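You operate a simulated robot arm through the tools that you are given. There is no shell and no other tool.

Carry out the task below with a simulated robot arm. There is one attempt and no reset: what you move stays moved.

JOB
Slacken both pad eye nuts, then back each off half a turn.
Fine: slacken with the purple spanner and lay it back first. Set down upright: purple spanner.

It is judged by the outcome, as a careful person would: the job done as asked, and still so three seconds after it is handed in. It fails if anything else is knocked over, pushed out of place, dropped, spilled or broken.

ROBOT AND FRAMES
A 7-joint arm with a three-finger gripper on a trunk, on a base that moves. Base frame: it is fixed to the floor where the robot stands at the start and does not move with it; the origin is under the middle of the robot, x ahead of it, y to its left, z up. Lengths are in m, angles in degrees, forces in N, time in s.
With the tool pointing down near the work surface it reaches from about 0.1 to 0.9 m from the robot's upright axis, wherever it stands. Its first joint turns from -166.0 to 166.0 degrees. Places, roughly: orange-ringed nut [-1.6, 2.5, 0.9]; purple spanner [-1.75, 2.75, 1]; purple wrench [-2.5, 2.25, 1]; teal-ringed nut [-1.5, 2.5, 0.9]. Payload 2.69 kg.
The tool frame sits at the grasp point between the pads (the TCP): z along the fingers, y along the line on which they close. The tips reach 0.029 m beyond it. The gripper opens to 0.12 m; its body begins 0.078 m behind the TCP.
Orientation is told as [roll, pitch, yaw] about the base's x, y, z axes, in that order, counted from this pose: with the fingers straight down and closing along the base's y, the tool's x points along the base's -x, its y along +y and its z along -z.

CONTROLS
- The arm moves only by the tool drive_tool. Its argument "moves" is a list of rows, each a list of 2 entries, a list of its own where there are three numbers: the shift along the base's x, y, z in units of 250 mm (1.0 is 250 mm), then the turn, a rotation vector about the base's x, y, z in units of 90 degrees (1.0 is 90 degrees). In form: [[[dx, dy, dz], [rx, ry, rz]], ...]. A call has 1 to 20 rows; each row is the pose to reach, as a shift and turn from the pose commanded when the call began. "gripper" is the gripper command, from -1 (shut) to 1 (fully open), values between in proportion, set as the call begins (left out, the last holds). A call with a number of a shift or a turn outside -1 to 1 is refused whole. Each row takes 0.2 s and may step no farther than 0.05 m and 8.6 degrees from the row before; otherwise, or with a gripper value out of range, the whole call is refused. A pose out of reach is approached as far as the arm can. The call stops where the force on the tool passes 40 N (or 10 N more than at its start, if that is more) or the arm is blocked; 0.2 s more then pass. Each finger travels about 0.04 m/s and halts on what it meets, pressing with about 40 N; the grip force reading is that of the motor and also rises with nothing between the fingers. The clock runs only during rows and for 0.2 s after the last one: add rows that repeat a pose to give the fingers time. The reply holds the time, the measured pose of the TCP, the force on the tool along the base axes, the opening and the grip force, in the units named above and with some noise, with the torque about the TCP (base axes, N m) and any sound that the robot's microphone picked up.
- Cameras (640 x 400 px; columns grow to the right, rows downward): "scene" is now at [0.242, 0.01, 1.3237]; the picture's right is [0.13, -0.99, 0.00], its down [-0.59, -0.08, -0.80] and it looks along [0.80, 0.10, -0.60] (base axes); focal length 283 px, centre (320, 200). "wrist" rides on the gripper at [0.063, 0, -0.104] in the tool frame; the picture's right is [0.00, 1.00, 0.00], its down [-0.83, 0.00, -0.56] and it looks along [-0.56, 0.00, 0.83] (tool axes); focal length 275 px, centre (320, 200). There is no depth. A picture from a camera that has moved, and an enlarged one, comes with that camera's place and axes in the base frame and with its lens.
- grab_frame(camera): a new picture of that camera. It takes no simulated time.
- raise_lower(by): slides the trunk up (or, below 0, down) by that many m; the arm and the scene camera ride with it, the base frame stays. It gives what a move gives, with no picture.
- drive_base(legs): drives the robot by 1 to 6 legs, each [ahead, left, turn to the left] in m, m and degrees, along the robot's own axes; the way and the turn of a leg run together, so that a leg with both is an arc; at most 1.5 m and 180 degrees a leg. The arm and the cameras ride along, it lands a little off, and it stops where it bumps. It gives what a move gives.
- aim_head(pan, tilt): turns the head with the scene camera to pan (to the left, within 86 degrees either way) and tilt (down, from -29 to 69), counted from straight ahead of the robot. It gives what a move gives.
- close_up(camera, box): a new picture of the part [left, top, right, bottom] of that camera's present view, enlarged. It takes no simulated time.
- job_done(): hands the job in; it is judged then, once.

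Places have to be worked out from the pictures, the camera data and where the tool is seen. Open the gripper and draw the arm clear of the work before you hand the job in, unless the task says otherwise.

The tools are called after ">>>" as a command line: name --argument value ..., lists and objects as JSON in quotes. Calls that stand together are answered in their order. drive_tool: Moves the arm, as the interface text tells. Its arguments: {"type":"object","properties":{"moves":{"type":"array","items":{"type":"array"}},"gripper":{"type":"number"}},"required":["moves"]} The other tools are called the same way: raise_lower (by) moves the trunk up or down; drive_base (legs) drives the base; aim_head (pan, tilt) turns the head that bears the scene camera; grab_frame (camera) takes a picture; close_up (camera, box) takes an enlarged picture of a part of a camera's view; job_done () hands the job in.

At the start:

```text
time_s: 0.0
eef_pos: [0.4884, 0.0975, 1.1576]
tool_rot: [-0.1, 0.0, 0.0]
force: [0.3, -0.2, -0.9]
torque: [0.02, 0.02, -0.02]
grip_width: 0.1201
grip_force: 0.1
trunk travel left (down, up): [-0.575, 0.038]
robot x, y, heading: [-0.0024, -0.0024, 0.3]
head pan, tilt (commanded): [7.3, 36.7]
```

scene: 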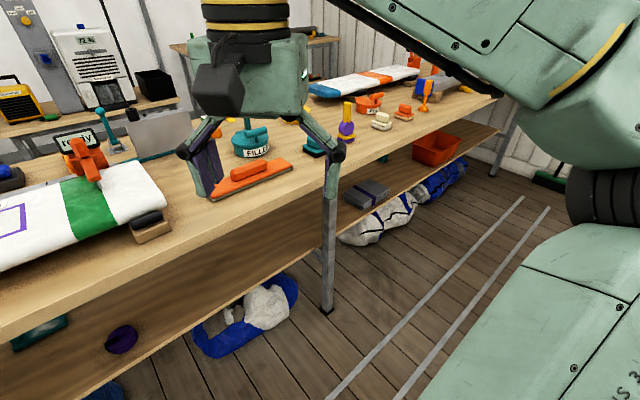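
wrist: 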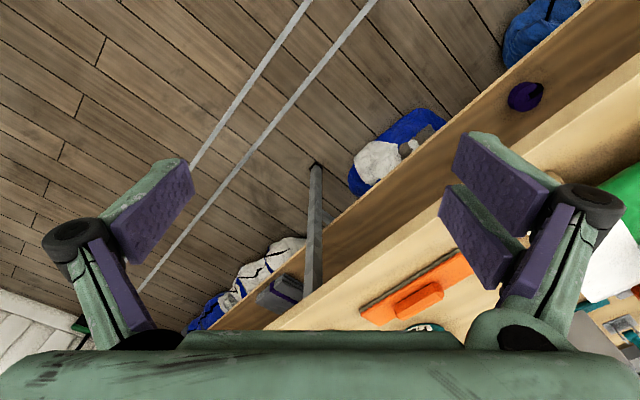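

The scene shows a bench ahead of the robot, but the nuts are at about (-1.6, 2.5), behind and to the left. I'll turn the head to look that way first.

>>> aim_head --pan 86 --tilt 20

>>> grab_frame --camera "scene"

```text
time_s: 1.5
eef_pos: [0.4878, 0.0977, 1.158]
tool_rot: [0.0, 0.0, 0.1]
force: [-0.5, -0.2, -0.4]
torque: [0.02, 0.03, -0.02]
grip_width: 0.1198
grip_force: 0.0
trunk travel left (down, up): [-0.575, 0.038]
robot x, y, heading: [0.0043, -0.0004, 0.2]
head pan, tilt (commanded): [85.9, 20.0]
```

```text
taken
camera scene: at [0.1622, 0.0918, 1.3502], right [1.0, -0.07, 0.0], down [-0.02, -0.34, -0.94], along [0.07, 0.94, -0.34], focal length 283 px, centre (320, 200)
```

scene: 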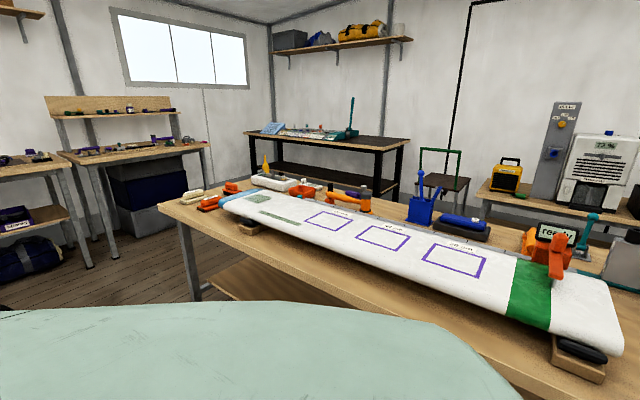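

The bench with purple items at the left rear looks like the work place. Before driving I check what surrounds the robot on the other side.

>>> aim_head --pan -86 --tilt 25

>>> grab_frame --camera "scene"

>>> aim_head --pan 40 --tilt 50

>>> grab_frame --camera "scene"

```text
time_s: 4.1
eef_pos: [0.4873, 0.0971, 1.157]
tool_rot: [0.0, 0.0, -0.1]
force: [0.5, 0.0, 0.0]
torque: [0.0, 0.05, 0.02]
grip_width: 0.1199
grip_force: 0.1
trunk travel left (down, up): [-0.575, 0.038]
robot x, y, heading: [0.0022, 0.0016, 0.1]
head pan, tilt (commanded): [-85.9, 25.0]
```

```text
taken
camera scene: at [0.1622, -0.093, 1.3421], right [-1.0, -0.07, 0.0], down [-0.03, 0.42, -0.91], along [0.06, -0.9, -0.42], focal length 283 px, centre (320, 200)
```

scene: 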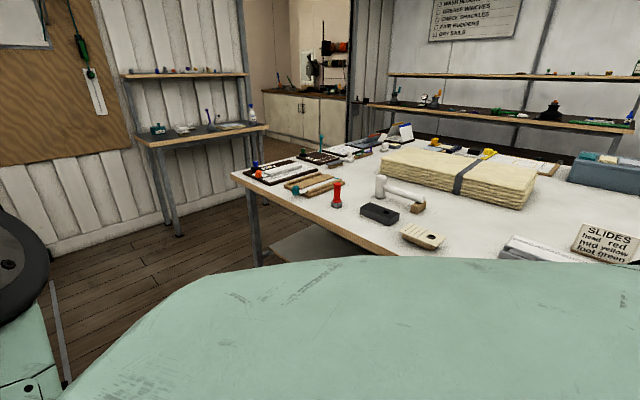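

```text
time_s: 6.2
eef_pos: [0.4866, 0.0985, 1.1583]
tool_rot: [0.0, 0.0, 0.0]
force: [-0.1, -0.4, -0.5]
torque: [-0.02, -0.03, 0.0]
grip_width: 0.12
grip_force: 0.0
trunk travel left (down, up): [-0.575, 0.038]
robot x, y, heading: [-0.0032, 0.0011, 0.0]
head pan, tilt (commanded): [40.0, 50.0]
```

```text
taken
camera scene: at [0.2146, 0.0484, 1.3046], right [0.64, -0.77, 0.0], down [-0.59, -0.49, -0.64], along [0.49, 0.41, -0.77], focal length 283 px, centre (320, 200)
```

scene: 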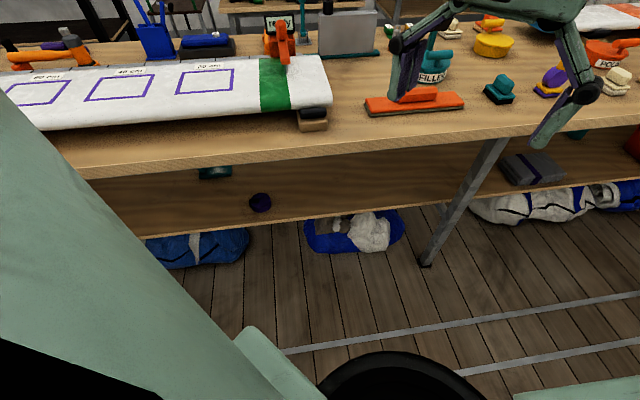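

The aisle runs diagonally (bench fronts at x+y≈0.93 and x+y≈-0.8), and the arm reach of about 0.5 m stays clear of both. I turn left to face along the aisle toward the target.

>>> drive_base --legs '[[0, 0, 65], [0, 0, 65]]'

>>> aim_head --pan 0 --tilt 20

>>> grab_frame --camera "scene"

```text
time_s: 12.5
eef_pos: [-0.3951, 0.3037, 1.157]
tool_rot: [-0.1, 0.0, 131.2]
force: [0.0, -1.0, -0.1]
torque: [0.03, -0.04, 0.0]
grip_width: 0.1198
grip_force: 0.2
trunk travel left (down, up): [-0.575, 0.038]
robot x, y, heading: [0.0037, 0.0011, 131.3]
head pan, tilt (commanded): [40.0, 50.0]
```

```text
time_s: 13.5
eef_pos: [-0.3947, 0.303, 1.1576]
tool_rot: [0.0, 0.0, 131.2]
force: [0.1, -1.7, -0.7]
torque: [0.0, 0.01, -0.01]
grip_width: 0.12
grip_force: 0.0
trunk travel left (down, up): [-0.575, 0.038]
robot x, y, heading: [-0.0008, -0.0023, 131.2]
head pan, tilt (commanded): [0.0, 20.0]
```

```text
taken
camera scene: at [-0.1645, 0.1863, 1.3501], right [0.75, 0.66, 0.0], down [0.23, -0.26, -0.94], along [-0.62, 0.71, -0.34], focal length 283 px, centre (320, 200)
```

scene: 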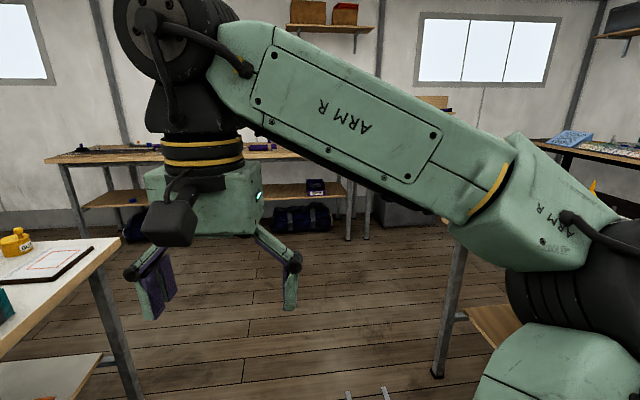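

The aisle ahead is free; the nut location is hidden behind the arm. I drive ahead about 1 m and look again with the head panned.

>>> drive_base --legs '[[1.0, 0, 0]]'

>>> aim_head --pan -30 --tilt 20

>>> grab_frame --camera "scene"

>>> aim_head --pan 30 --tilt 20

>>> grab_frame --camera "scene"

```text
time_s: 18.7
eef_pos: [-1.047, 1.0485, 1.1578]
tool_rot: [0.0, 0.0, 131.2]
force: [0.2, 0.0, 0.0]
torque: [-0.01, -0.04, 0.0]
grip_width: 0.1202
grip_force: 0.1
trunk travel left (down, up): [-0.575, 0.038]
robot x, y, heading: [-0.652, 0.7437, 131.4]
head pan, tilt (commanded): [0.0, 20.0]
```

```text
time_s: 19.6
eef_pos: [-1.0471, 1.0466, 1.1568]
tool_rot: [0.0, -0.1, 131.2]
force: [0.0, 0.3, -0.3]
torque: [-0.03, -0.02, 0.02]
grip_width: 0.1199
grip_force: 0.1
trunk travel left (down, up): [-0.575, 0.038]
robot x, y, heading: [-0.6509, 0.7446, 131.3]
head pan, tilt (commanded): [-30.0, 20.0]
```

```text
taken
camera scene: at [-0.7732, 0.9521, 1.3502], right [0.98, 0.2, 0.0], down [0.07, -0.34, -0.94], along [-0.18, 0.92, -0.34], focal length 283 px, centre (320, 200)
```

scene: 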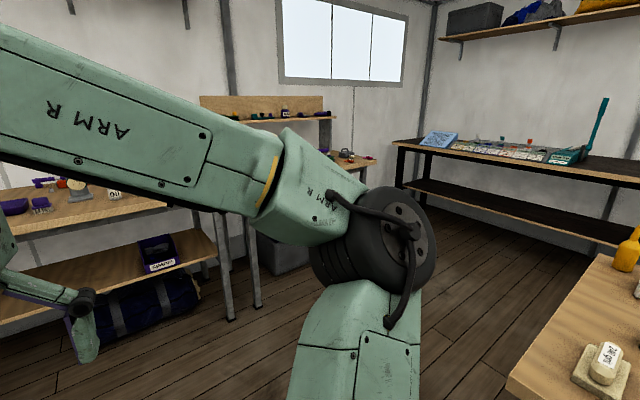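

```text
time_s: 20.9
eef_pos: [-1.0471, 1.047, 1.1586]
tool_rot: [-0.1, 0.0, 131.2]
force: [0.3, 0.3, 0.4]
torque: [0.02, 0.02, 0.01]
grip_width: 0.1198
grip_force: 0.0
trunk travel left (down, up): [-0.575, 0.038]
robot x, y, heading: [-0.6529, 0.7431, 131.2]
head pan, tilt (commanded): [30.0, 20.0]
```

```text
taken
camera scene: at [-0.8432, 0.8909, 1.3502], right [0.32, 0.95, 0.0], down [0.32, -0.11, -0.94], along [-0.89, 0.3, -0.34], focal length 283 px, centre (320, 200)
```

scene: 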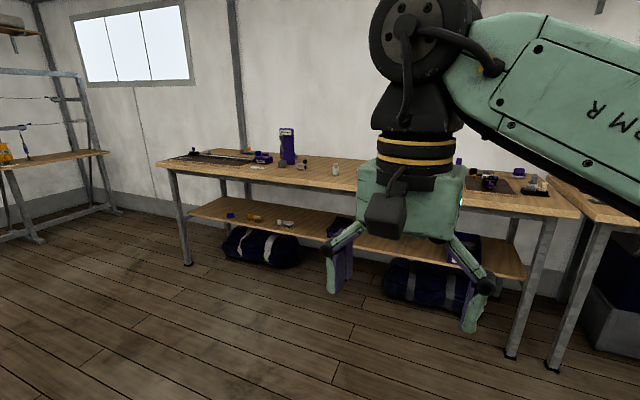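

The nut bench stands against the wall facing me, front edge roughly 1.7 m ahead and offset to the right. I drive ahead, then sidestep right past the end of the near bench.

>>> drive_base --legs '[[0.85, 0, 0], [0, -0.4, 0]]'

>>> aim_head --pan 0 --tilt 30

>>> grab_frame --camera "scene"

>>> grab_frame --camera "wrist"

```text
time_s: 28.8
eef_pos: [-1.2859, 1.9614, 1.1579]
tool_rot: [0.0, 0.0, 130.2]
force: [-0.3, 0.1, 0.3]
torque: [-0.01, 0.0, 0.02]
grip_width: 0.1197
grip_force: 0.1
trunk travel left (down, up): [-0.575, 0.038]
robot x, y, heading: [-0.895, 1.6504, 130.3]
head pan, tilt (commanded): [30.0, 20.0]
```

```text
time_s: 29.7
eef_pos: [-1.2864, 1.9619, 1.1576]
tool_rot: [0.0, -0.1, 130.1]
force: [0.4, 0.5, 0.5]
torque: [0.01, 0.03, -0.01]
grip_width: 0.1201
grip_force: 0.0
trunk travel left (down, up): [-0.575, 0.038]
robot x, y, heading: [-0.8956, 1.6517, 130.5]
head pan, tilt (commanded): [0.0, 30.0]
```

```text
taken
camera scene: at [-1.0558, 1.8394, 1.3341], right [0.76, 0.65, 0.0], down [0.32, -0.38, -0.87], along [-0.56, 0.66, -0.5], focal length 283 px, centre (320, 200)
```

scene: 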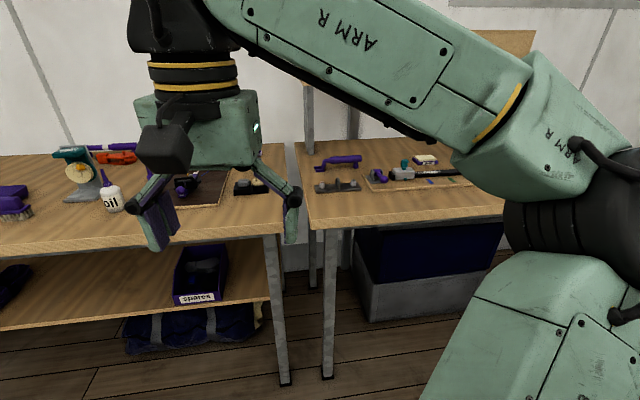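

```text
taken
camera wrist: at [-1.2456, 1.9137, 1.262], right [-0.76, -0.65, 0.0], down [-0.54, 0.63, 0.56], along [-0.36, 0.42, -0.83], focal length 275 px, centre (320, 200)
```

wrist: 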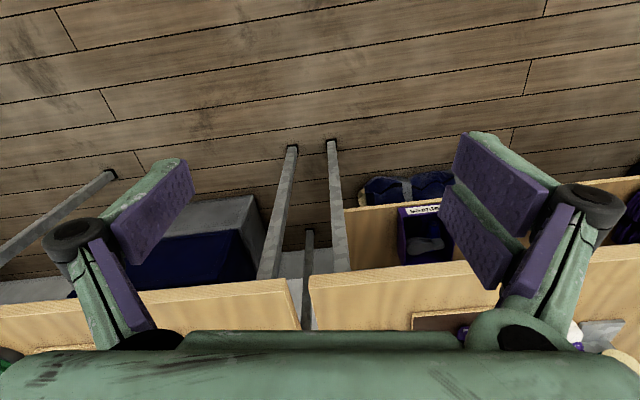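

The gray plate near (338,187) matches the nut position and the purple object just behind it is likely the spanner. I take enlarged views.

>>> close_up --camera "scene" --box '[290, 130, 450, 230]'

>>> close_up --camera "scene" --box '[0, 130, 290, 250]'

```text
4.00 times, centred on (370, 180) of scene
camera zoom: at [-1.0558, 1.8394, 1.3341], right [0.76, 0.65, 0.0], down [0.32, -0.38, -0.87], along [-0.56, 0.66, -0.5], focal length 1132 px, centre (120, 280)
```

zoom: 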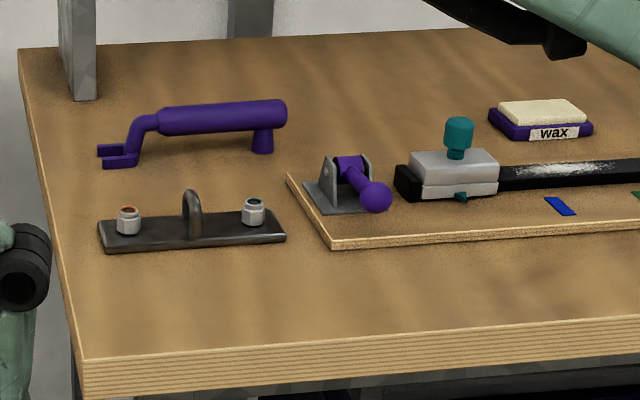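

```text
2.21 times, centred on (145, 190) of scene
camera zoom: at [-1.0558, 1.8394, 1.3341], right [0.76, 0.65, 0.0], down [0.32, -0.38, -0.87], along [-0.56, 0.66, -0.5], focal length 625 px, centre (706, 222)
```

zoom: 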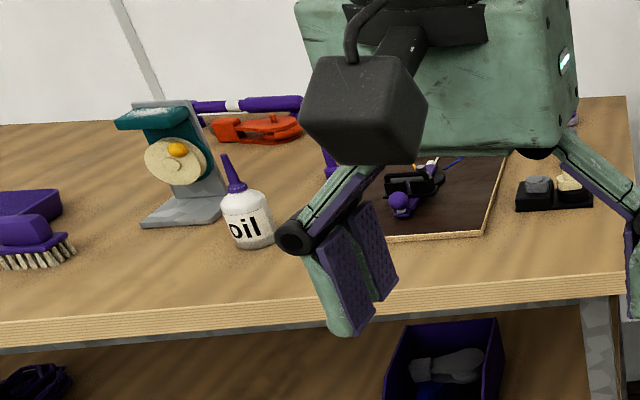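

The spanner stands on a rear foot and its jaw behind the pad eye plate; nuts with orange (left) and teal (right) rings. I look around the area for any notes (e.g. about the ring colours) before driving closer.

>>> aim_head --pan -45 --tilt 8

>>> grab_frame --camera "scene"

>>> aim_head --pan 45 --tilt 15

>>> grab_frame --camera "scene"

>>> aim_head --pan 0 --tilt -10

>>> grab_frame --camera "scene"

```text
time_s: 30.8
eef_pos: [-1.2857, 1.9621, 1.1579]
tool_rot: [0.0, 0.0, 130.2]
force: [-0.1, 0.6, -0.6]
torque: [0.01, 0.02, 0.01]
grip_width: 0.12
grip_force: 0.0
trunk travel left (down, up): [-0.575, 0.038]
robot x, y, heading: [-0.8975, 1.6531, 130.1]
head pan, tilt (commanded): [-45.0, 8.0]
```

```text
taken
camera scene: at [-0.9896, 1.8627, 1.3697], right [1.0, -0.08, 0.0], down [-0.01, -0.14, -0.99], along [0.08, 0.99, -0.14], focal length 283 px, centre (320, 200)
```

scene: 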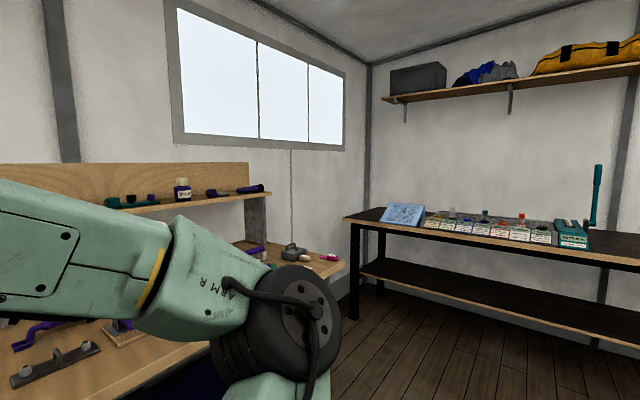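

```text
time_s: 32.5
eef_pos: [-1.2849, 1.9611, 1.1576]
tool_rot: [0.0, 0.0, 130.2]
force: [-0.3, -0.5, -0.2]
torque: [0.0, 0.0, 0.0]
grip_width: 0.12
grip_force: 0.0
trunk travel left (down, up): [-0.575, 0.038]
robot x, y, heading: [-0.8937, 1.6494, 130.1]
head pan, tilt (commanded): [45.0, 15.0]
```

```text
taken
camera scene: at [-1.0904, 1.7783, 1.3583], right [0.08, 1.0, 0.0], down [0.26, -0.02, -0.97], along [-0.96, 0.08, -0.26], focal length 283 px, centre (320, 200)
```

scene: 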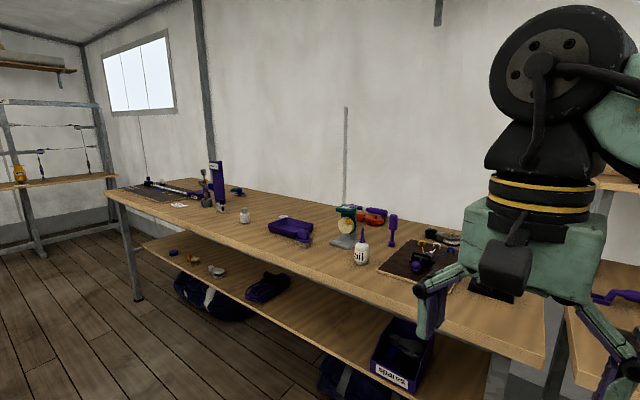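

```text
time_s: 33.6
eef_pos: [-1.2859, 1.9626, 1.1572]
tool_rot: [0.0, 0.0, 130.2]
force: [-0.2, 0.8, -0.5]
torque: [0.0, 0.0, 0.01]
grip_width: 0.1203
grip_force: 0.0
trunk travel left (down, up): [-0.575, 0.038]
robot x, y, heading: [-0.8944, 1.6545, 130.2]
head pan, tilt (commanded): [0.0, -10.0]
```

```text
taken
camera scene: at [-1.0518, 1.8347, 1.3977], right [0.76, 0.65, 0.0], down [-0.11, 0.13, -0.98], along [-0.64, 0.75, 0.17], focal length 283 px, centre (320, 200)
```

scene: 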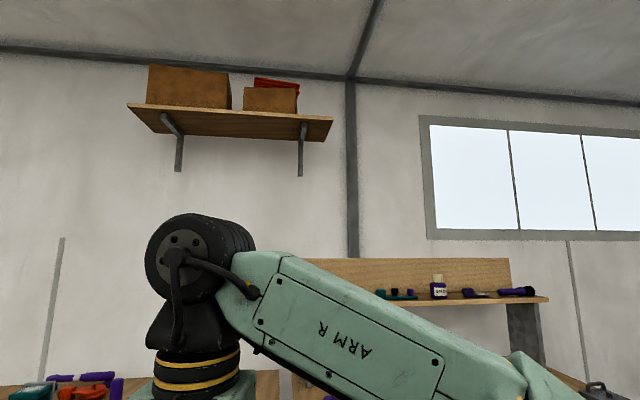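

No notes that change the threads are visible, so I treat them as ordinary right-hand threads. I drive about 0.55 m closer to bring nuts (~0.57 m ahead) and spanner (~0.77 m ahead) in reach.

>>> drive_base --legs '[[0.5, -0.03, 0]]'

>>> aim_head --pan 0 --tilt 50

>>> grab_frame --camera "scene"

>>> grab_frame --camera "wrist"

```text
time_s: 36.5
eef_pos: [-1.5838, 2.361, 1.1576]
tool_rot: [0.0, 0.0, 130.2]
force: [0.5, -0.1, -0.4]
torque: [-0.03, 0.0, 0.02]
grip_width: 0.1198
grip_force: 0.1
trunk travel left (down, up): [-0.575, 0.038]
robot x, y, heading: [-1.19, 2.0528, 130.1]
head pan, tilt (commanded): [0.0, -10.0]
```

```text
time_s: 37.8
eef_pos: [-1.5839, 2.3618, 1.157]
tool_rot: [0.0, 0.0, 130.3]
force: [-0.1, 0.7, 0.2]
torque: [-0.01, 0.01, 0.03]
grip_width: 0.12
grip_force: 0.0
trunk travel left (down, up): [-0.575, 0.038]
robot x, y, heading: [-1.1963, 2.0489, 129.9]
head pan, tilt (commanded): [0.0, 50.0]
```

```text
taken
camera scene: at [-1.3452, 2.2286, 1.3046], right [0.76, 0.65, 0.0], down [0.49, -0.58, -0.64], along [-0.42, 0.49, -0.77], focal length 283 px, centre (320, 200)
```

scene: 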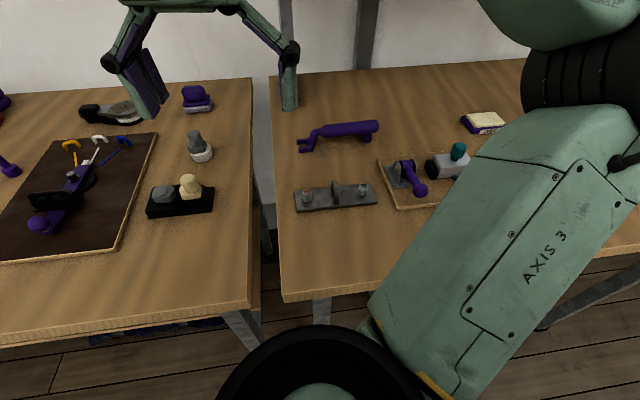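

```text
taken
camera wrist: at [-1.5439, 2.3129, 1.262], right [-0.76, -0.65, 0.0], down [-0.54, 0.63, 0.56], along [-0.36, 0.42, -0.83], focal length 275 px, centre (320, 200)
```

wrist: 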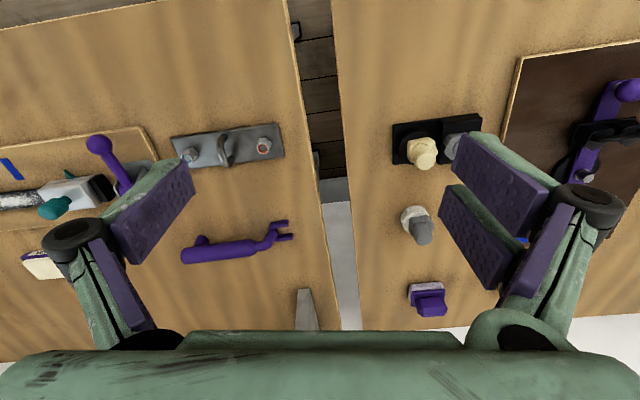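

Both cameras now see the plate and spanner. I take enlarged pictures from both cameras to triangulate.

>>> close_up --camera "wrist" --box '[160, 110, 320, 210]'

>>> close_up --camera "scene" --box '[280, 110, 440, 210]'

>>> close_up --camera "wrist" --box '[160, 190, 320, 290]'

```text
4.00 times, centred on (240, 160) of wrist
camera zoom: at [-1.5439, 2.3129, 1.262], right [-0.76, -0.65, 0.0], down [-0.54, 0.63, 0.56], along [-0.36, 0.42, -0.83], focal length 1101 px, centre (640, 360)
```

zoom: 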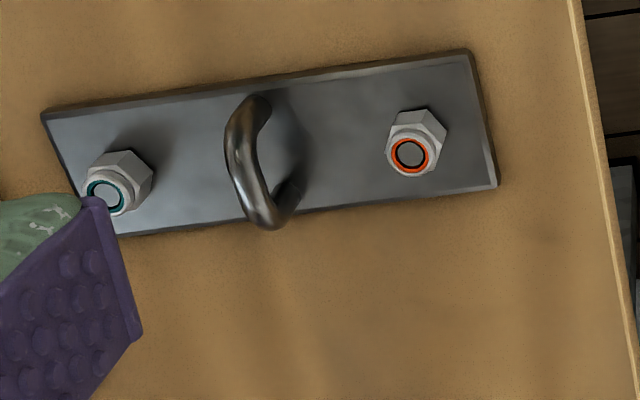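

```text
4.00 times, centred on (360, 160) of scene
camera zoom: at [-1.3452, 2.2286, 1.3046], right [0.76, 0.65, 0.0], down [0.49, -0.58, -0.64], along [-0.42, 0.49, -0.77], focal length 1132 px, centre (160, 360)
```

zoom: 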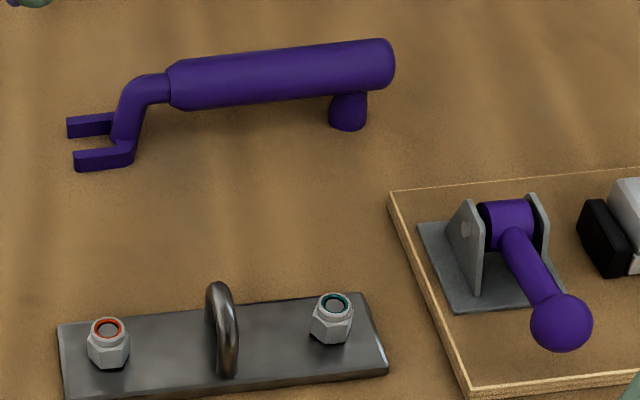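

```text
4.00 times, centred on (240, 240) of wrist
camera zoom: at [-1.5439, 2.3129, 1.262], right [-0.76, -0.65, 0.0], down [-0.54, 0.63, 0.56], along [-0.36, 0.42, -0.83], focal length 1101 px, centre (640, 40)
```

zoom: 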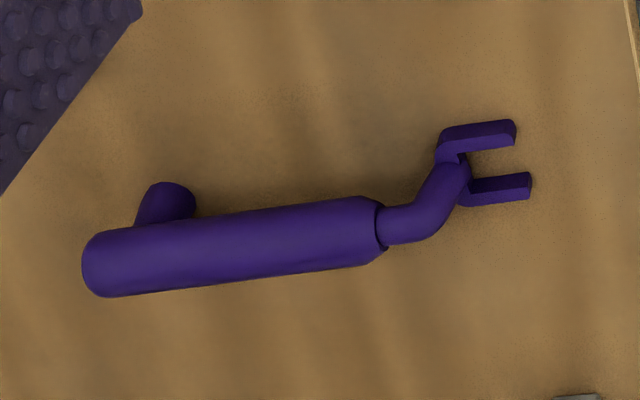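

I triangulated: orange nut top ≈ 2.907 m along heading, teal ≈ 2.923 m, tops z≈0.926, spanner handle axis z≈0.93. I zoom more on nuts for hex orientation and on the fingers.

>>> close_up --camera "scene" --box '[292, 174, 324, 204]'

>>> close_up --camera "scene" --box '[348, 174, 380, 204]'

>>> close_up --camera "wrist" --box '[248, 130, 280, 160]'

>>> close_up --camera "wrist" --box '[176, 140, 208, 170]'

```text
13.33 times, centred on (308, 189) of scene
camera zoom: at [-1.3452, 2.2286, 1.3046], right [0.76, 0.65, 0.0], down [0.49, -0.58, -0.64], along [-0.42, 0.49, -0.77], focal length 3773 px, centre (480, 347)
```

zoom: 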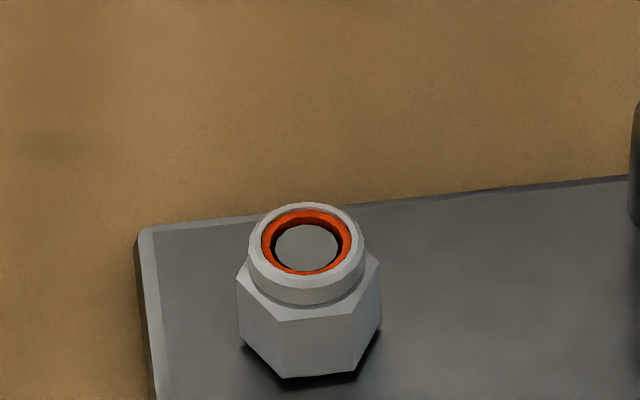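

```text
13.33 times, centred on (364, 189) of scene
camera zoom: at [-1.3452, 2.2286, 1.3046], right [0.76, 0.65, 0.0], down [0.49, -0.58, -0.64], along [-0.42, 0.49, -0.77], focal length 3773 px, centre (-267, 347)
```

zoom: 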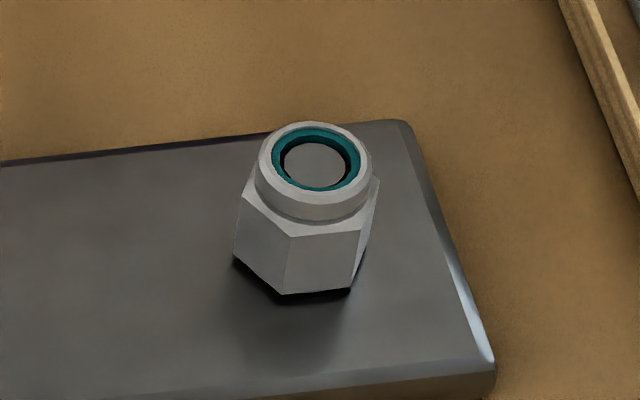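

```text
13.33 times, centred on (264, 145) of wrist
camera zoom: at [-1.5439, 2.3129, 1.262], right [-0.76, -0.65, 0.0], down [-0.54, 0.63, 0.56], along [-0.36, 0.42, -0.83], focal length 3670 px, centre (1067, 933)
```

zoom: 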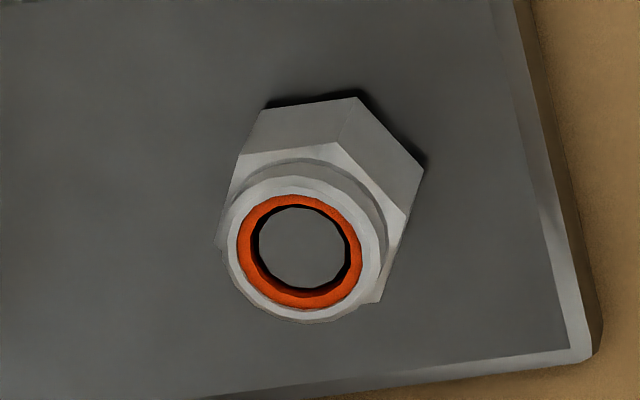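

```text
13.33 times, centred on (192, 155) of wrist
camera zoom: at [-1.5439, 2.3129, 1.262], right [-0.76, -0.65, 0.0], down [-0.54, 0.63, 0.56], along [-0.36, 0.42, -0.83], focal length 3670 px, centre (2027, 800)
```

zoom: 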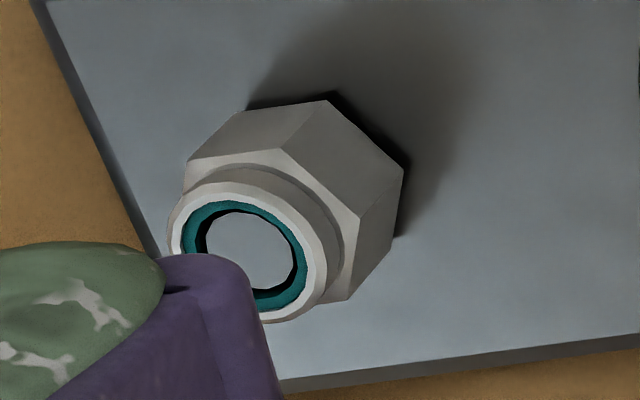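

Nuts look like M10 nylocs (hex ~17 mm across flats, flats about parallel with the plate), and the spanner handle axis lies at about 99° from my heading. I'll move above the spanner at the present height while turning the tool by -80.6° so the fingers close across the handle.

>>> drive_tool --moves '[[[-0.007, 0.067, 0], [0, 0, -0.0746]], [[-0.013, 0.133, 0], [0, 0, -0.1493]], [[-0.02, 0.2, 0], [0, 0, -0.2239]], [[-0.027, 0.267, 0], [0, 0, -0.2985]], [[-0.033, 0.333, 0], [0, 0, -0.3732]], [[-0.04, 0.4, 0], [0, 0, -0.4478]], [[-0.047, 0.467, 0], [0, 0, -0.5224]], [[-0.053, 0.533, 0], [0, 0, -0.597]], [[-0.06, 0.6, 0], [0, 0, -0.6717]], [[-0.067, 0.667, 0], [0, 0, -0.7463]], [[-0.073, 0.733, 0], [0, 0, -0.821]], [[-0.08, 0.8, 0], [0, 0, -0.8956]]]' --gripper 1

>>> grab_frame --camera "scene"

>>> grab_frame --camera "wrist"

```text
time_s: 40.4
eef_pos: [-1.6034, 2.5613, 1.1511]
tool_rot: [0.2, 0.0, 49.6]
force: [-0.2, 0.3, -0.6]
torque: [0.03, 0.0, 0.04]
grip_width: 0.12
grip_force: 0.1
out of reach, approached as far as the arm can: row 8, 9, 10, 11, 12
trunk travel left (down, up): [-0.575, 0.038]
robot x, y, heading: [-1.1912, 2.053, 130.4]
head pan, tilt (commanded): [0.0, 50.0]
```

```text
taken
camera scene: at [-1.3452, 2.2287, 1.3046], right [0.76, 0.65, 0.0], down [0.49, -0.58, -0.64], along [-0.42, 0.49, -0.77], focal length 283 px, centre (320, 200)
```

scene: 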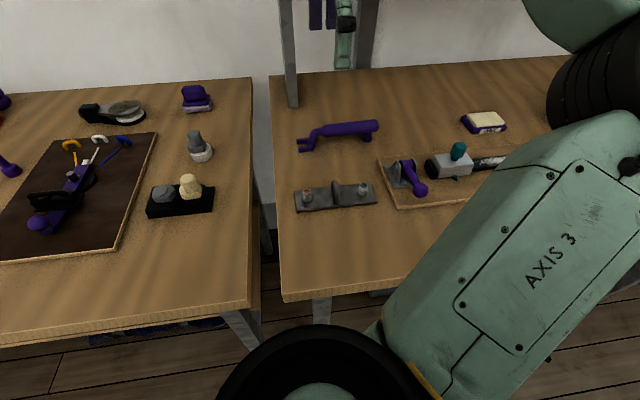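

```text
taken
camera wrist: at [-1.6441, 2.5124, 1.2542], right [-0.76, 0.65, 0.0], down [0.54, 0.63, 0.55], along [0.36, 0.43, -0.83], focal length 275 px, centre (320, 200)
```

wrist: 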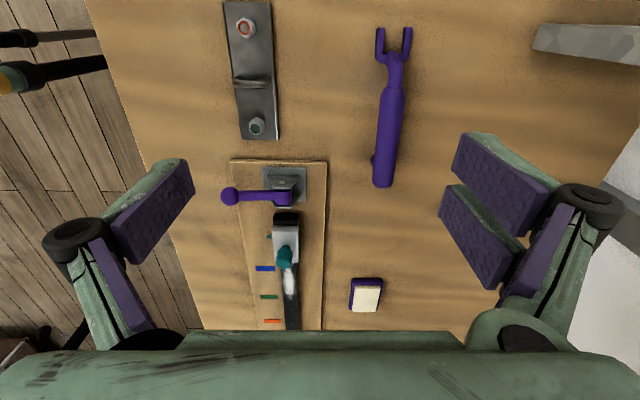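

That height is at the edge of reach, but lower it should reach farther. The wrist camera now views the spanner along its handle; I zoom in on spanner and nuts for better positions.

>>> close_up --camera "wrist" --box '[340, 10, 460, 200]'

>>> close_up --camera "wrist" --box '[360, 15, 424, 65]'

>>> close_up --camera "wrist" --box '[226, 5, 290, 145]'

```text
2.11 times, centred on (400, 105) of wrist
camera zoom: at [-1.6441, 2.5124, 1.2542], right [-0.76, 0.65, 0.0], down [0.54, 0.63, 0.55], along [0.36, 0.43, -0.83], focal length 580 px, centre (152, 400)
```

zoom: 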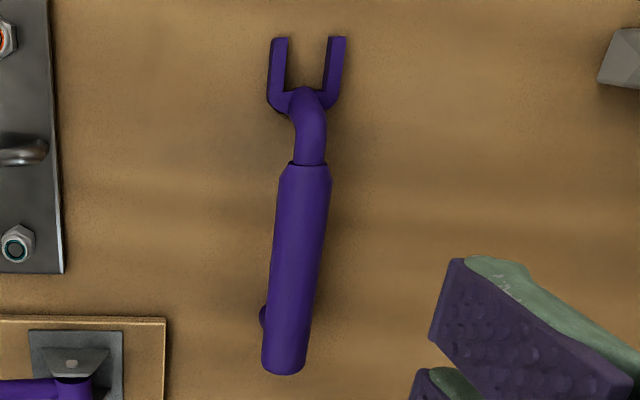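

```text
8.00 times, centred on (392, 40) of wrist
camera zoom: at [-1.6441, 2.5124, 1.2542], right [-0.76, 0.65, 0.0], down [0.54, 0.63, 0.55], along [0.36, 0.43, -0.83], focal length 2202 px, centre (-256, 1480)
```

zoom: 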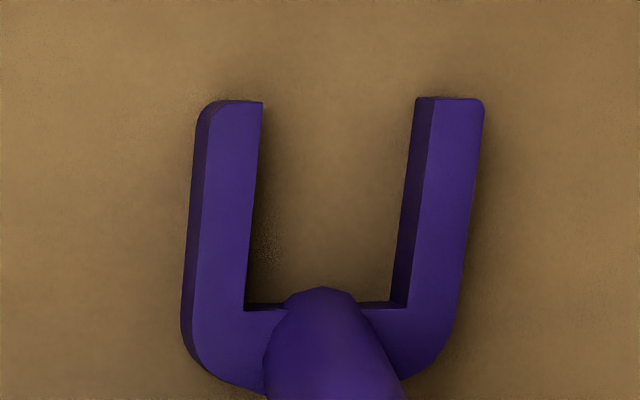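

```text
2.86 times, centred on (258, 75) of wrist
camera zoom: at [-1.6441, 2.5124, 1.2542], right [-0.76, 0.65, 0.0], down [0.54, 0.63, 0.55], along [0.36, 0.43, -0.83], focal length 786 px, centre (497, 557)
```

zoom: 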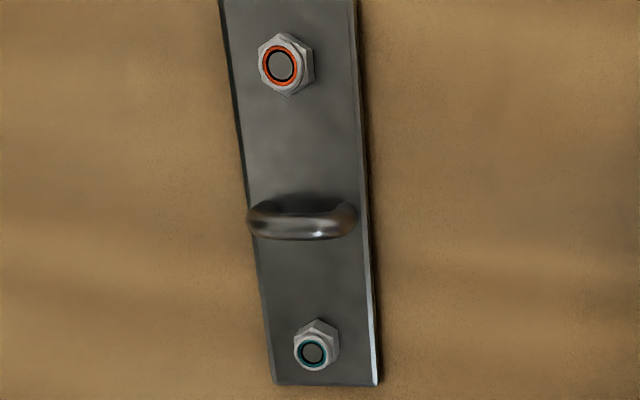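

The jaw gap measures about 23 mm while the nut looks around 18 mm across flats, so I want finer measurements before committing. I zoom in at high magnification on both nuts.

>>> close_up --camera "wrist" --box '[230, 15, 262, 40]'

>>> close_up --camera "wrist" --box '[240, 110, 272, 145]'

>>> close_up --camera "scene" --box '[290, 130, 330, 160]'

```text
16.00 times, centred on (246, 28) of wrist
camera zoom: at [-1.6441, 2.5124, 1.2542], right [-0.76, 0.65, 0.0], down [0.54, 0.63, 0.55], along [0.36, 0.43, -0.83], focal length 4404 px, centre (1504, 2960)
```

zoom: 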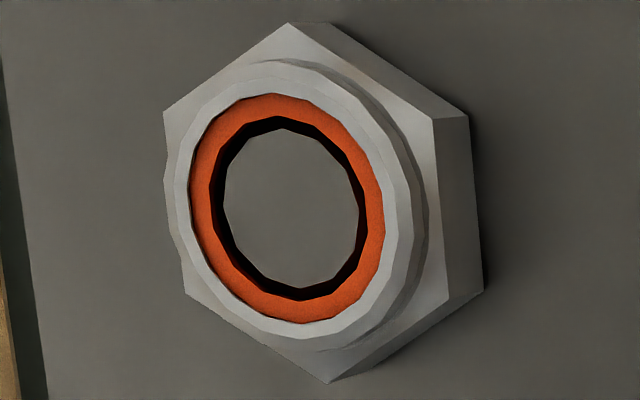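

```text
11.43 times, centred on (256, 128) of wrist
camera zoom: at [-1.6441, 2.5124, 1.2542], right [-0.76, 0.65, 0.0], down [0.54, 0.63, 0.55], along [0.36, 0.43, -0.83], focal length 3146 px, centre (1051, 1029)
```

zoom: 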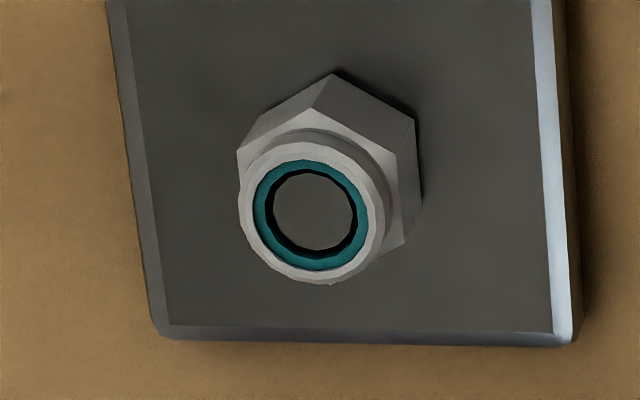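

```text
13.33 times, centred on (310, 145) of scene
camera zoom: at [-1.3452, 2.2287, 1.3046], right [0.76, 0.65, 0.0], down [0.49, -0.58, -0.64], along [-0.42, 0.49, -0.77], focal length 3773 px, centre (453, 933)
```

zoom: 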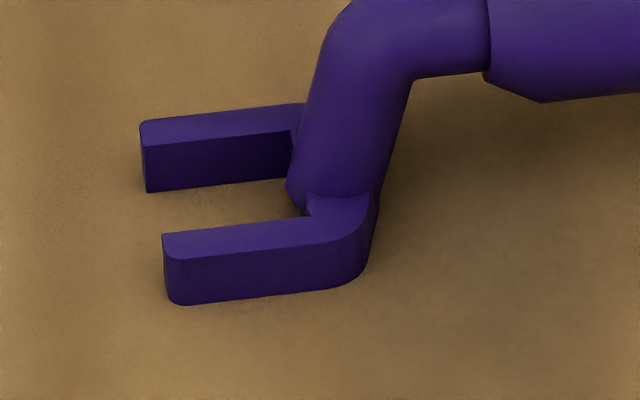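

The jaw gap (~22.5 mm) is wide relative to the nut (~17.3 mm across flats, ~20 mm across corners). I glance at the other "purple wrench" on the left bench to be sure which tool is which.

>>> aim_head --pan 50 --tilt 25

>>> grab_frame --camera "scene"

```text
time_s: 41.6
eef_pos: [-1.6027, 2.5609, 1.1492]
tool_rot: [0.2, 0.1, 49.7]
force: [-0.9, 0.0, 0.5]
torque: [0.02, -0.05, 0.01]
grip_width: 0.1201
grip_force: 0.1
trunk travel left (down, up): [-0.575, 0.038]
robot x, y, heading: [-1.2001, 2.0528, 130.1]
head pan, tilt (commanded): [50.0, 25.0]
```

```text
taken
camera scene: at [-1.3876, 2.1695, 1.3421], right [0.0, 1.0, 0.0], down [0.42, 0.0, -0.91], along [-0.91, 0.0, -0.42], focal length 283 px, centre (320, 200)
```

scene: 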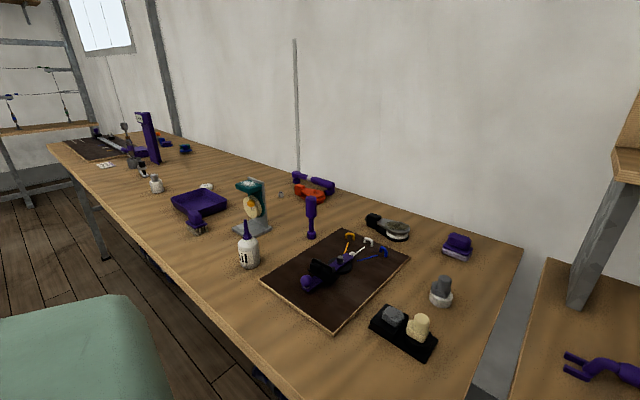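

>>> close_up --camera "scene" --box '[270, 150, 430, 260]'

>>> close_up --camera "scene" --box '[540, 330, 640, 400]'

```text
3.64 times, centred on (350, 205) of scene
camera zoom: at [-1.3876, 2.1695, 1.3421], right [0.0, 1.0, 0.0], down [0.42, 0.0, -0.91], along [-0.91, 0.0, -0.42], focal length 1029 px, centre (211, 182)
```

zoom: 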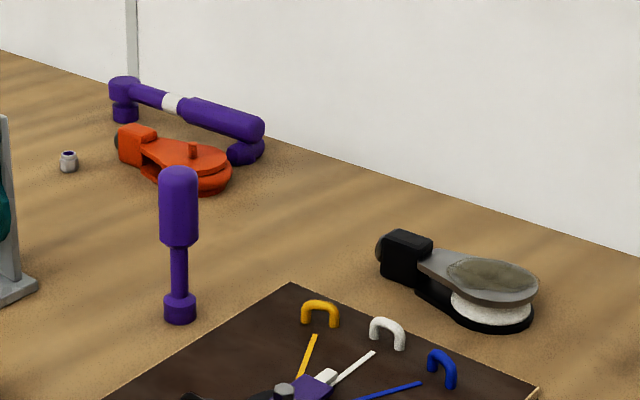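

```text
5.71 times, centred on (590, 365) of scene
camera zoom: at [-1.3876, 2.1695, 1.3421], right [0.0, 1.0, 0.0], down [0.42, 0.0, -0.91], along [-0.91, 0.0, -0.42], focal length 1617 px, centre (-1223, -743)
```

zoom: 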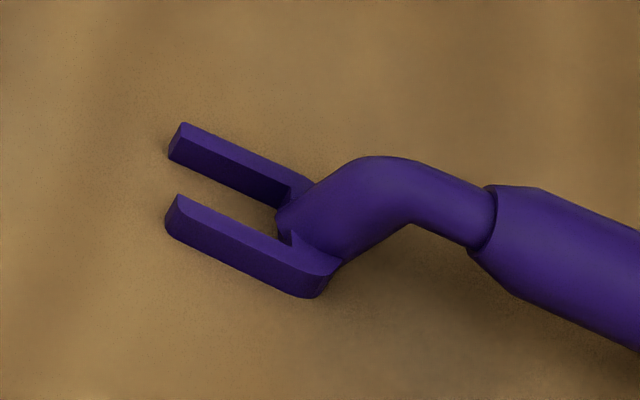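

The other "purple wrench" is the torque wrench on the left bench; the open-ended one here is the purple spanner. I move diagonally forward and down to above the handle (target xy ≈ (-1.620, 2.670), z≈1.06), correcting yaw by +1.7°.

>>> drive_tool --moves '[[[-0.012, 0.073, -0.06], [0, 0, 0.003]], [[-0.023, 0.145, -0.12], [0, 0, 0.006]], [[-0.035, 0.218, -0.18], [0, 0, 0.0095]], [[-0.046, 0.291, -0.24], [0, 0, 0.013]], [[-0.058, 0.363, -0.3], [0, 0, 0.016]], [[-0.069, 0.436, -0.36], [0, 0, 0.019]], [[-0.069, 0.436, -0.36], [0, 0, 0.019]]]' --gripper 1

>>> aim_head --pan 0 --tilt 40

>>> grab_frame --camera "scene"

>>> grab_frame --camera "wrist"

```text
time_s: 43.2
eef_pos: [-1.6212, 2.6685, 1.0607]
tool_rot: [0.0, 0.0, 51.4]
force: [0.7, 0.0, 0.7]
torque: [0.02, 0.01, 0.03]
grip_width: 0.1198
grip_force: 0.0
trunk travel left (down, up): [-0.575, 0.038]
robot x, y, heading: [-1.1972, 2.0531, 130.4]
head pan, tilt (commanded): [50.0, 25.0]
```

```text
time_s: 44.4
eef_pos: [-1.6205, 2.6693, 1.0601]
tool_rot: [0.0, 0.1, 51.5]
force: [0.4, -0.2, 0.8]
torque: [-0.01, 0.01, 0.01]
grip_width: 0.1198
grip_force: 0.0
trunk travel left (down, up): [-0.575, 0.038]
robot x, y, heading: [-1.1948, 2.0508, 130.2]
head pan, tilt (commanded): [0.0, 40.0]
```

```text
taken
camera scene: at [-1.3504, 2.2346, 1.3188], right [0.76, 0.65, 0.0], down [0.42, -0.49, -0.77], along [-0.5, 0.58, -0.64], focal length 283 px, centre (320, 200)
```

scene: 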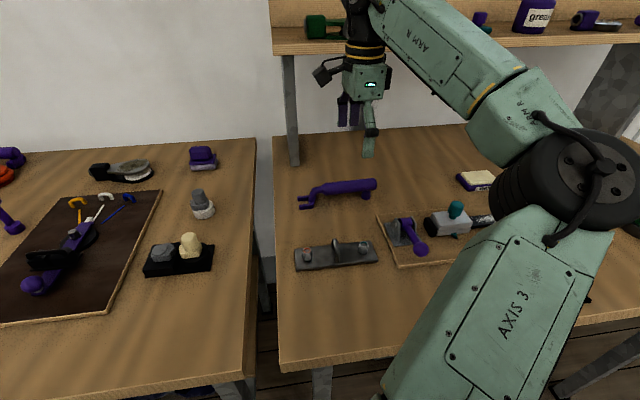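

```text
taken
camera wrist: at [-1.6619, 2.6194, 1.1645], right [-0.78, 0.62, 0.0], down [0.52, 0.65, 0.56], along [0.35, 0.44, -0.83], focal length 275 px, centre (320, 200)
```

wrist: 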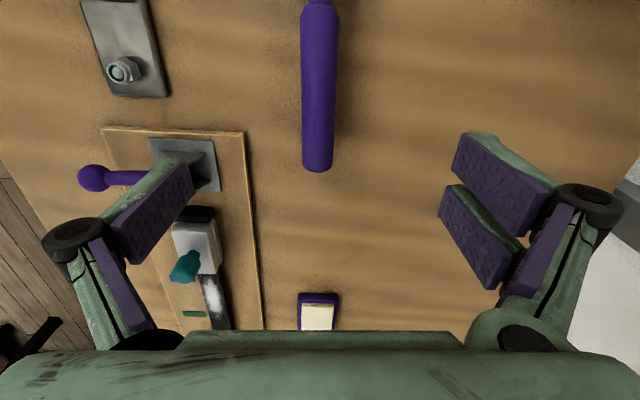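

The handle is centred under the gripper (column ≈319) and the fingers clear the toggle clamp and shelf. I descend straight to z≈0.932.

>>> drive_tool --moves '[[[0, 0, -0.1], [0, 0, 0]], [[0, 0, -0.2], [0, 0, 0]], [[0, 0, -0.3], [0, 0, 0]], [[0, 0, -0.4], [0, 0, 0]], [[0, 0, -0.46], [0, 0, 0]], [[0, 0, -0.512], [0, 0, 0]], [[0, 0, -0.512], [0, 0, 0]]]' --gripper 1

>>> grab_frame --camera "scene"

>>> grab_frame --camera "wrist"

```text
time_s: 46.0
eef_pos: [-1.6227, 2.6699, 0.9306]
tool_rot: [0.0, 0.0, 51.5]
force: [-0.1, -1.2, 0.7]
torque: [-0.01, 0.01, 0.02]
grip_width: 0.1199
grip_force: 0.0
trunk travel left (down, up): [-0.575, 0.038]
robot x, y, heading: [-1.1917, 2.0556, 130.0]
head pan, tilt (commanded): [0.0, 40.0]
```

```text
taken
camera scene: at [-1.3504, 2.2347, 1.3188], right [0.76, 0.65, 0.0], down [0.42, -0.49, -0.77], along [-0.49, 0.58, -0.64], focal length 283 px, centre (320, 200)
```

scene: 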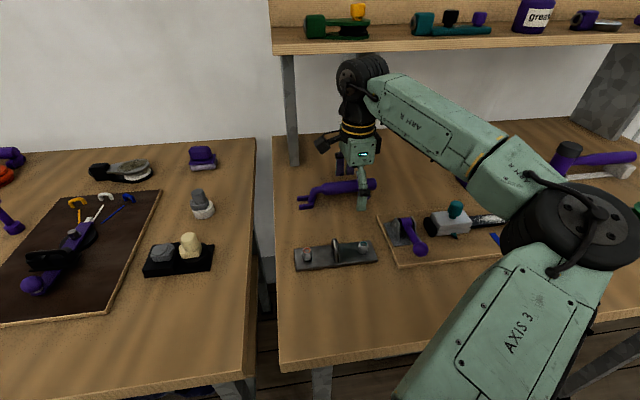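

```text
taken
camera wrist: at [-1.6618, 2.6206, 1.0355], right [-0.78, 0.62, 0.0], down [0.52, 0.65, 0.56], along [0.35, 0.44, -0.83], focal length 275 px, centre (320, 200)
```

wrist: 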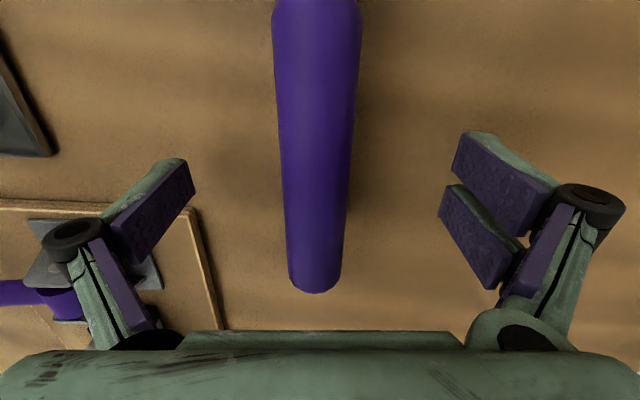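

The tool is around the handle, centred. I close the gripper, holding the pose.

>>> drive_tool --moves '[[[0, 0, 0], [0, 0, 0]], [[0, 0, 0], [0, 0, 0]], [[0, 0, 0], [0, 0, 0]], [[0, 0, 0], [0, 0, 0]], [[0, 0, 0], [0, 0, 0]], [[0, 0, 0], [0, 0, 0]], [[0, 0, 0], [0, 0, 0]], [[0, 0, 0], [0, 0, 0]], [[0, 0, 0], [0, 0, 0]], [[0, 0, 0], [0, 0, 0]]]' --gripper -1

>>> grab_frame --camera "wrist"

>>> close_up --camera "scene" --box '[280, 140, 440, 240]'

```text
time_s: 48.2
eef_pos: [-1.6229, 2.6699, 0.9316]
tool_rot: [0.0, 0.0, 51.3]
force: [0.3, 0.3, 1.4]
torque: [0.01, 0.03, 0.06]
grip_width: 0.026
grip_force: 39.7
trunk travel left (down, up): [-0.575, 0.038]
robot x, y, heading: [-1.1924, 2.0511, 130.3]
head pan, tilt (commanded): [0.0, 40.0]
```

```text
taken
camera wrist: at [-1.6617, 2.6207, 1.0358], right [-0.78, 0.62, 0.0], down [0.52, 0.65, 0.56], along [0.35, 0.44, -0.83], focal length 275 px, centre (320, 200)
```

wrist: 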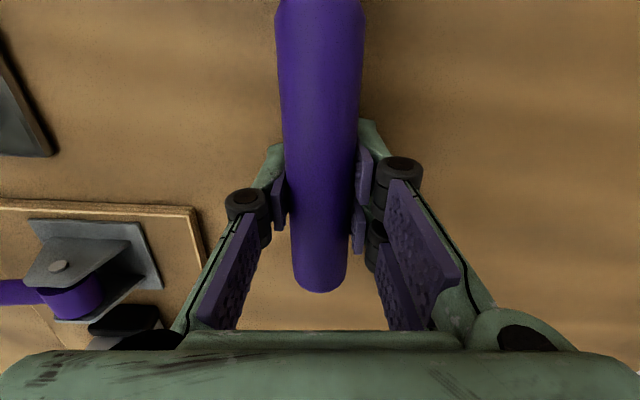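

```text
4.00 times, centred on (360, 190) of scene
camera zoom: at [-1.3503, 2.2347, 1.3188], right [0.76, 0.65, 0.0], down [0.42, -0.49, -0.77], along [-0.49, 0.58, -0.64], focal length 1132 px, centre (160, 240)
```

zoom: 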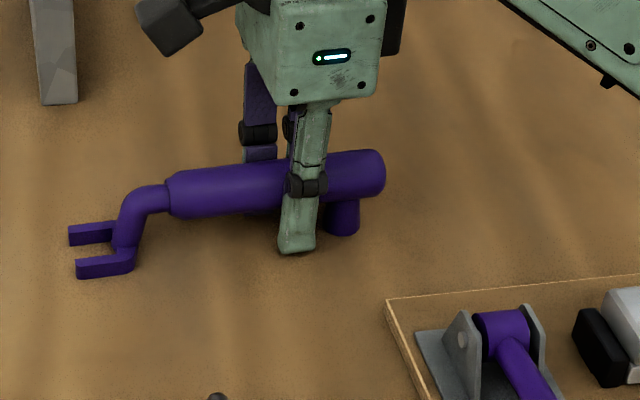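

Gripped (26 mm handle), but with this grip the teal nut could not be swung freely (clamp and eye in the way). Gripping with the tool turned 180° lets the handle point toward the robot for both nuts, with the wrist camera looking at the jaw, so I release and rise to turn the tool.

>>> drive_tool --moves '[[[0, 0, 0], [0, 0, 0]], [[0, 0, 0], [0, 0, 0]], [[0, 0, 0], [0, 0, 0]], [[0, 0, 0], [0, 0, 0]], [[0, 0, 0], [0, 0, 0]], [[0, 0, 0], [0, 0, 0]], [[0, 0, 0], [0, 0, 0]], [[0, 0, 0.1], [0, 0, 0]], [[0, 0, 0.2], [0, 0, 0]], [[0, 0, 0.3], [0, 0, 0]], [[0, 0, 0.4], [0, 0, 0]], [[0, 0, 0.5], [0, 0, 0]]]' --gripper 1

>>> grab_frame --camera "wrist"

```text
time_s: 50.8
eef_pos: [-1.6235, 2.6693, 1.0591]
tool_rot: [0.1, 0.1, 51.3]
force: [1.0, -0.4, 0.4]
torque: [0.0, -0.02, -0.01]
grip_width: 0.1199
grip_force: 0.0
trunk travel left (down, up): [-0.575, 0.038]
robot x, y, heading: [-1.195, 2.0494, 130.2]
head pan, tilt (commanded): [0.0, 40.0]
```

```text
taken
camera wrist: at [-1.6626, 2.6195, 1.1622], right [-0.78, 0.62, 0.0], down [0.52, 0.65, 0.56], along [0.35, 0.44, -0.83], focal length 275 px, centre (320, 200)
```

wrist: 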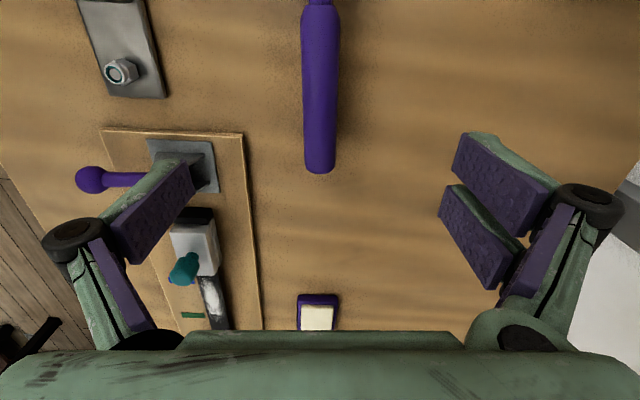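

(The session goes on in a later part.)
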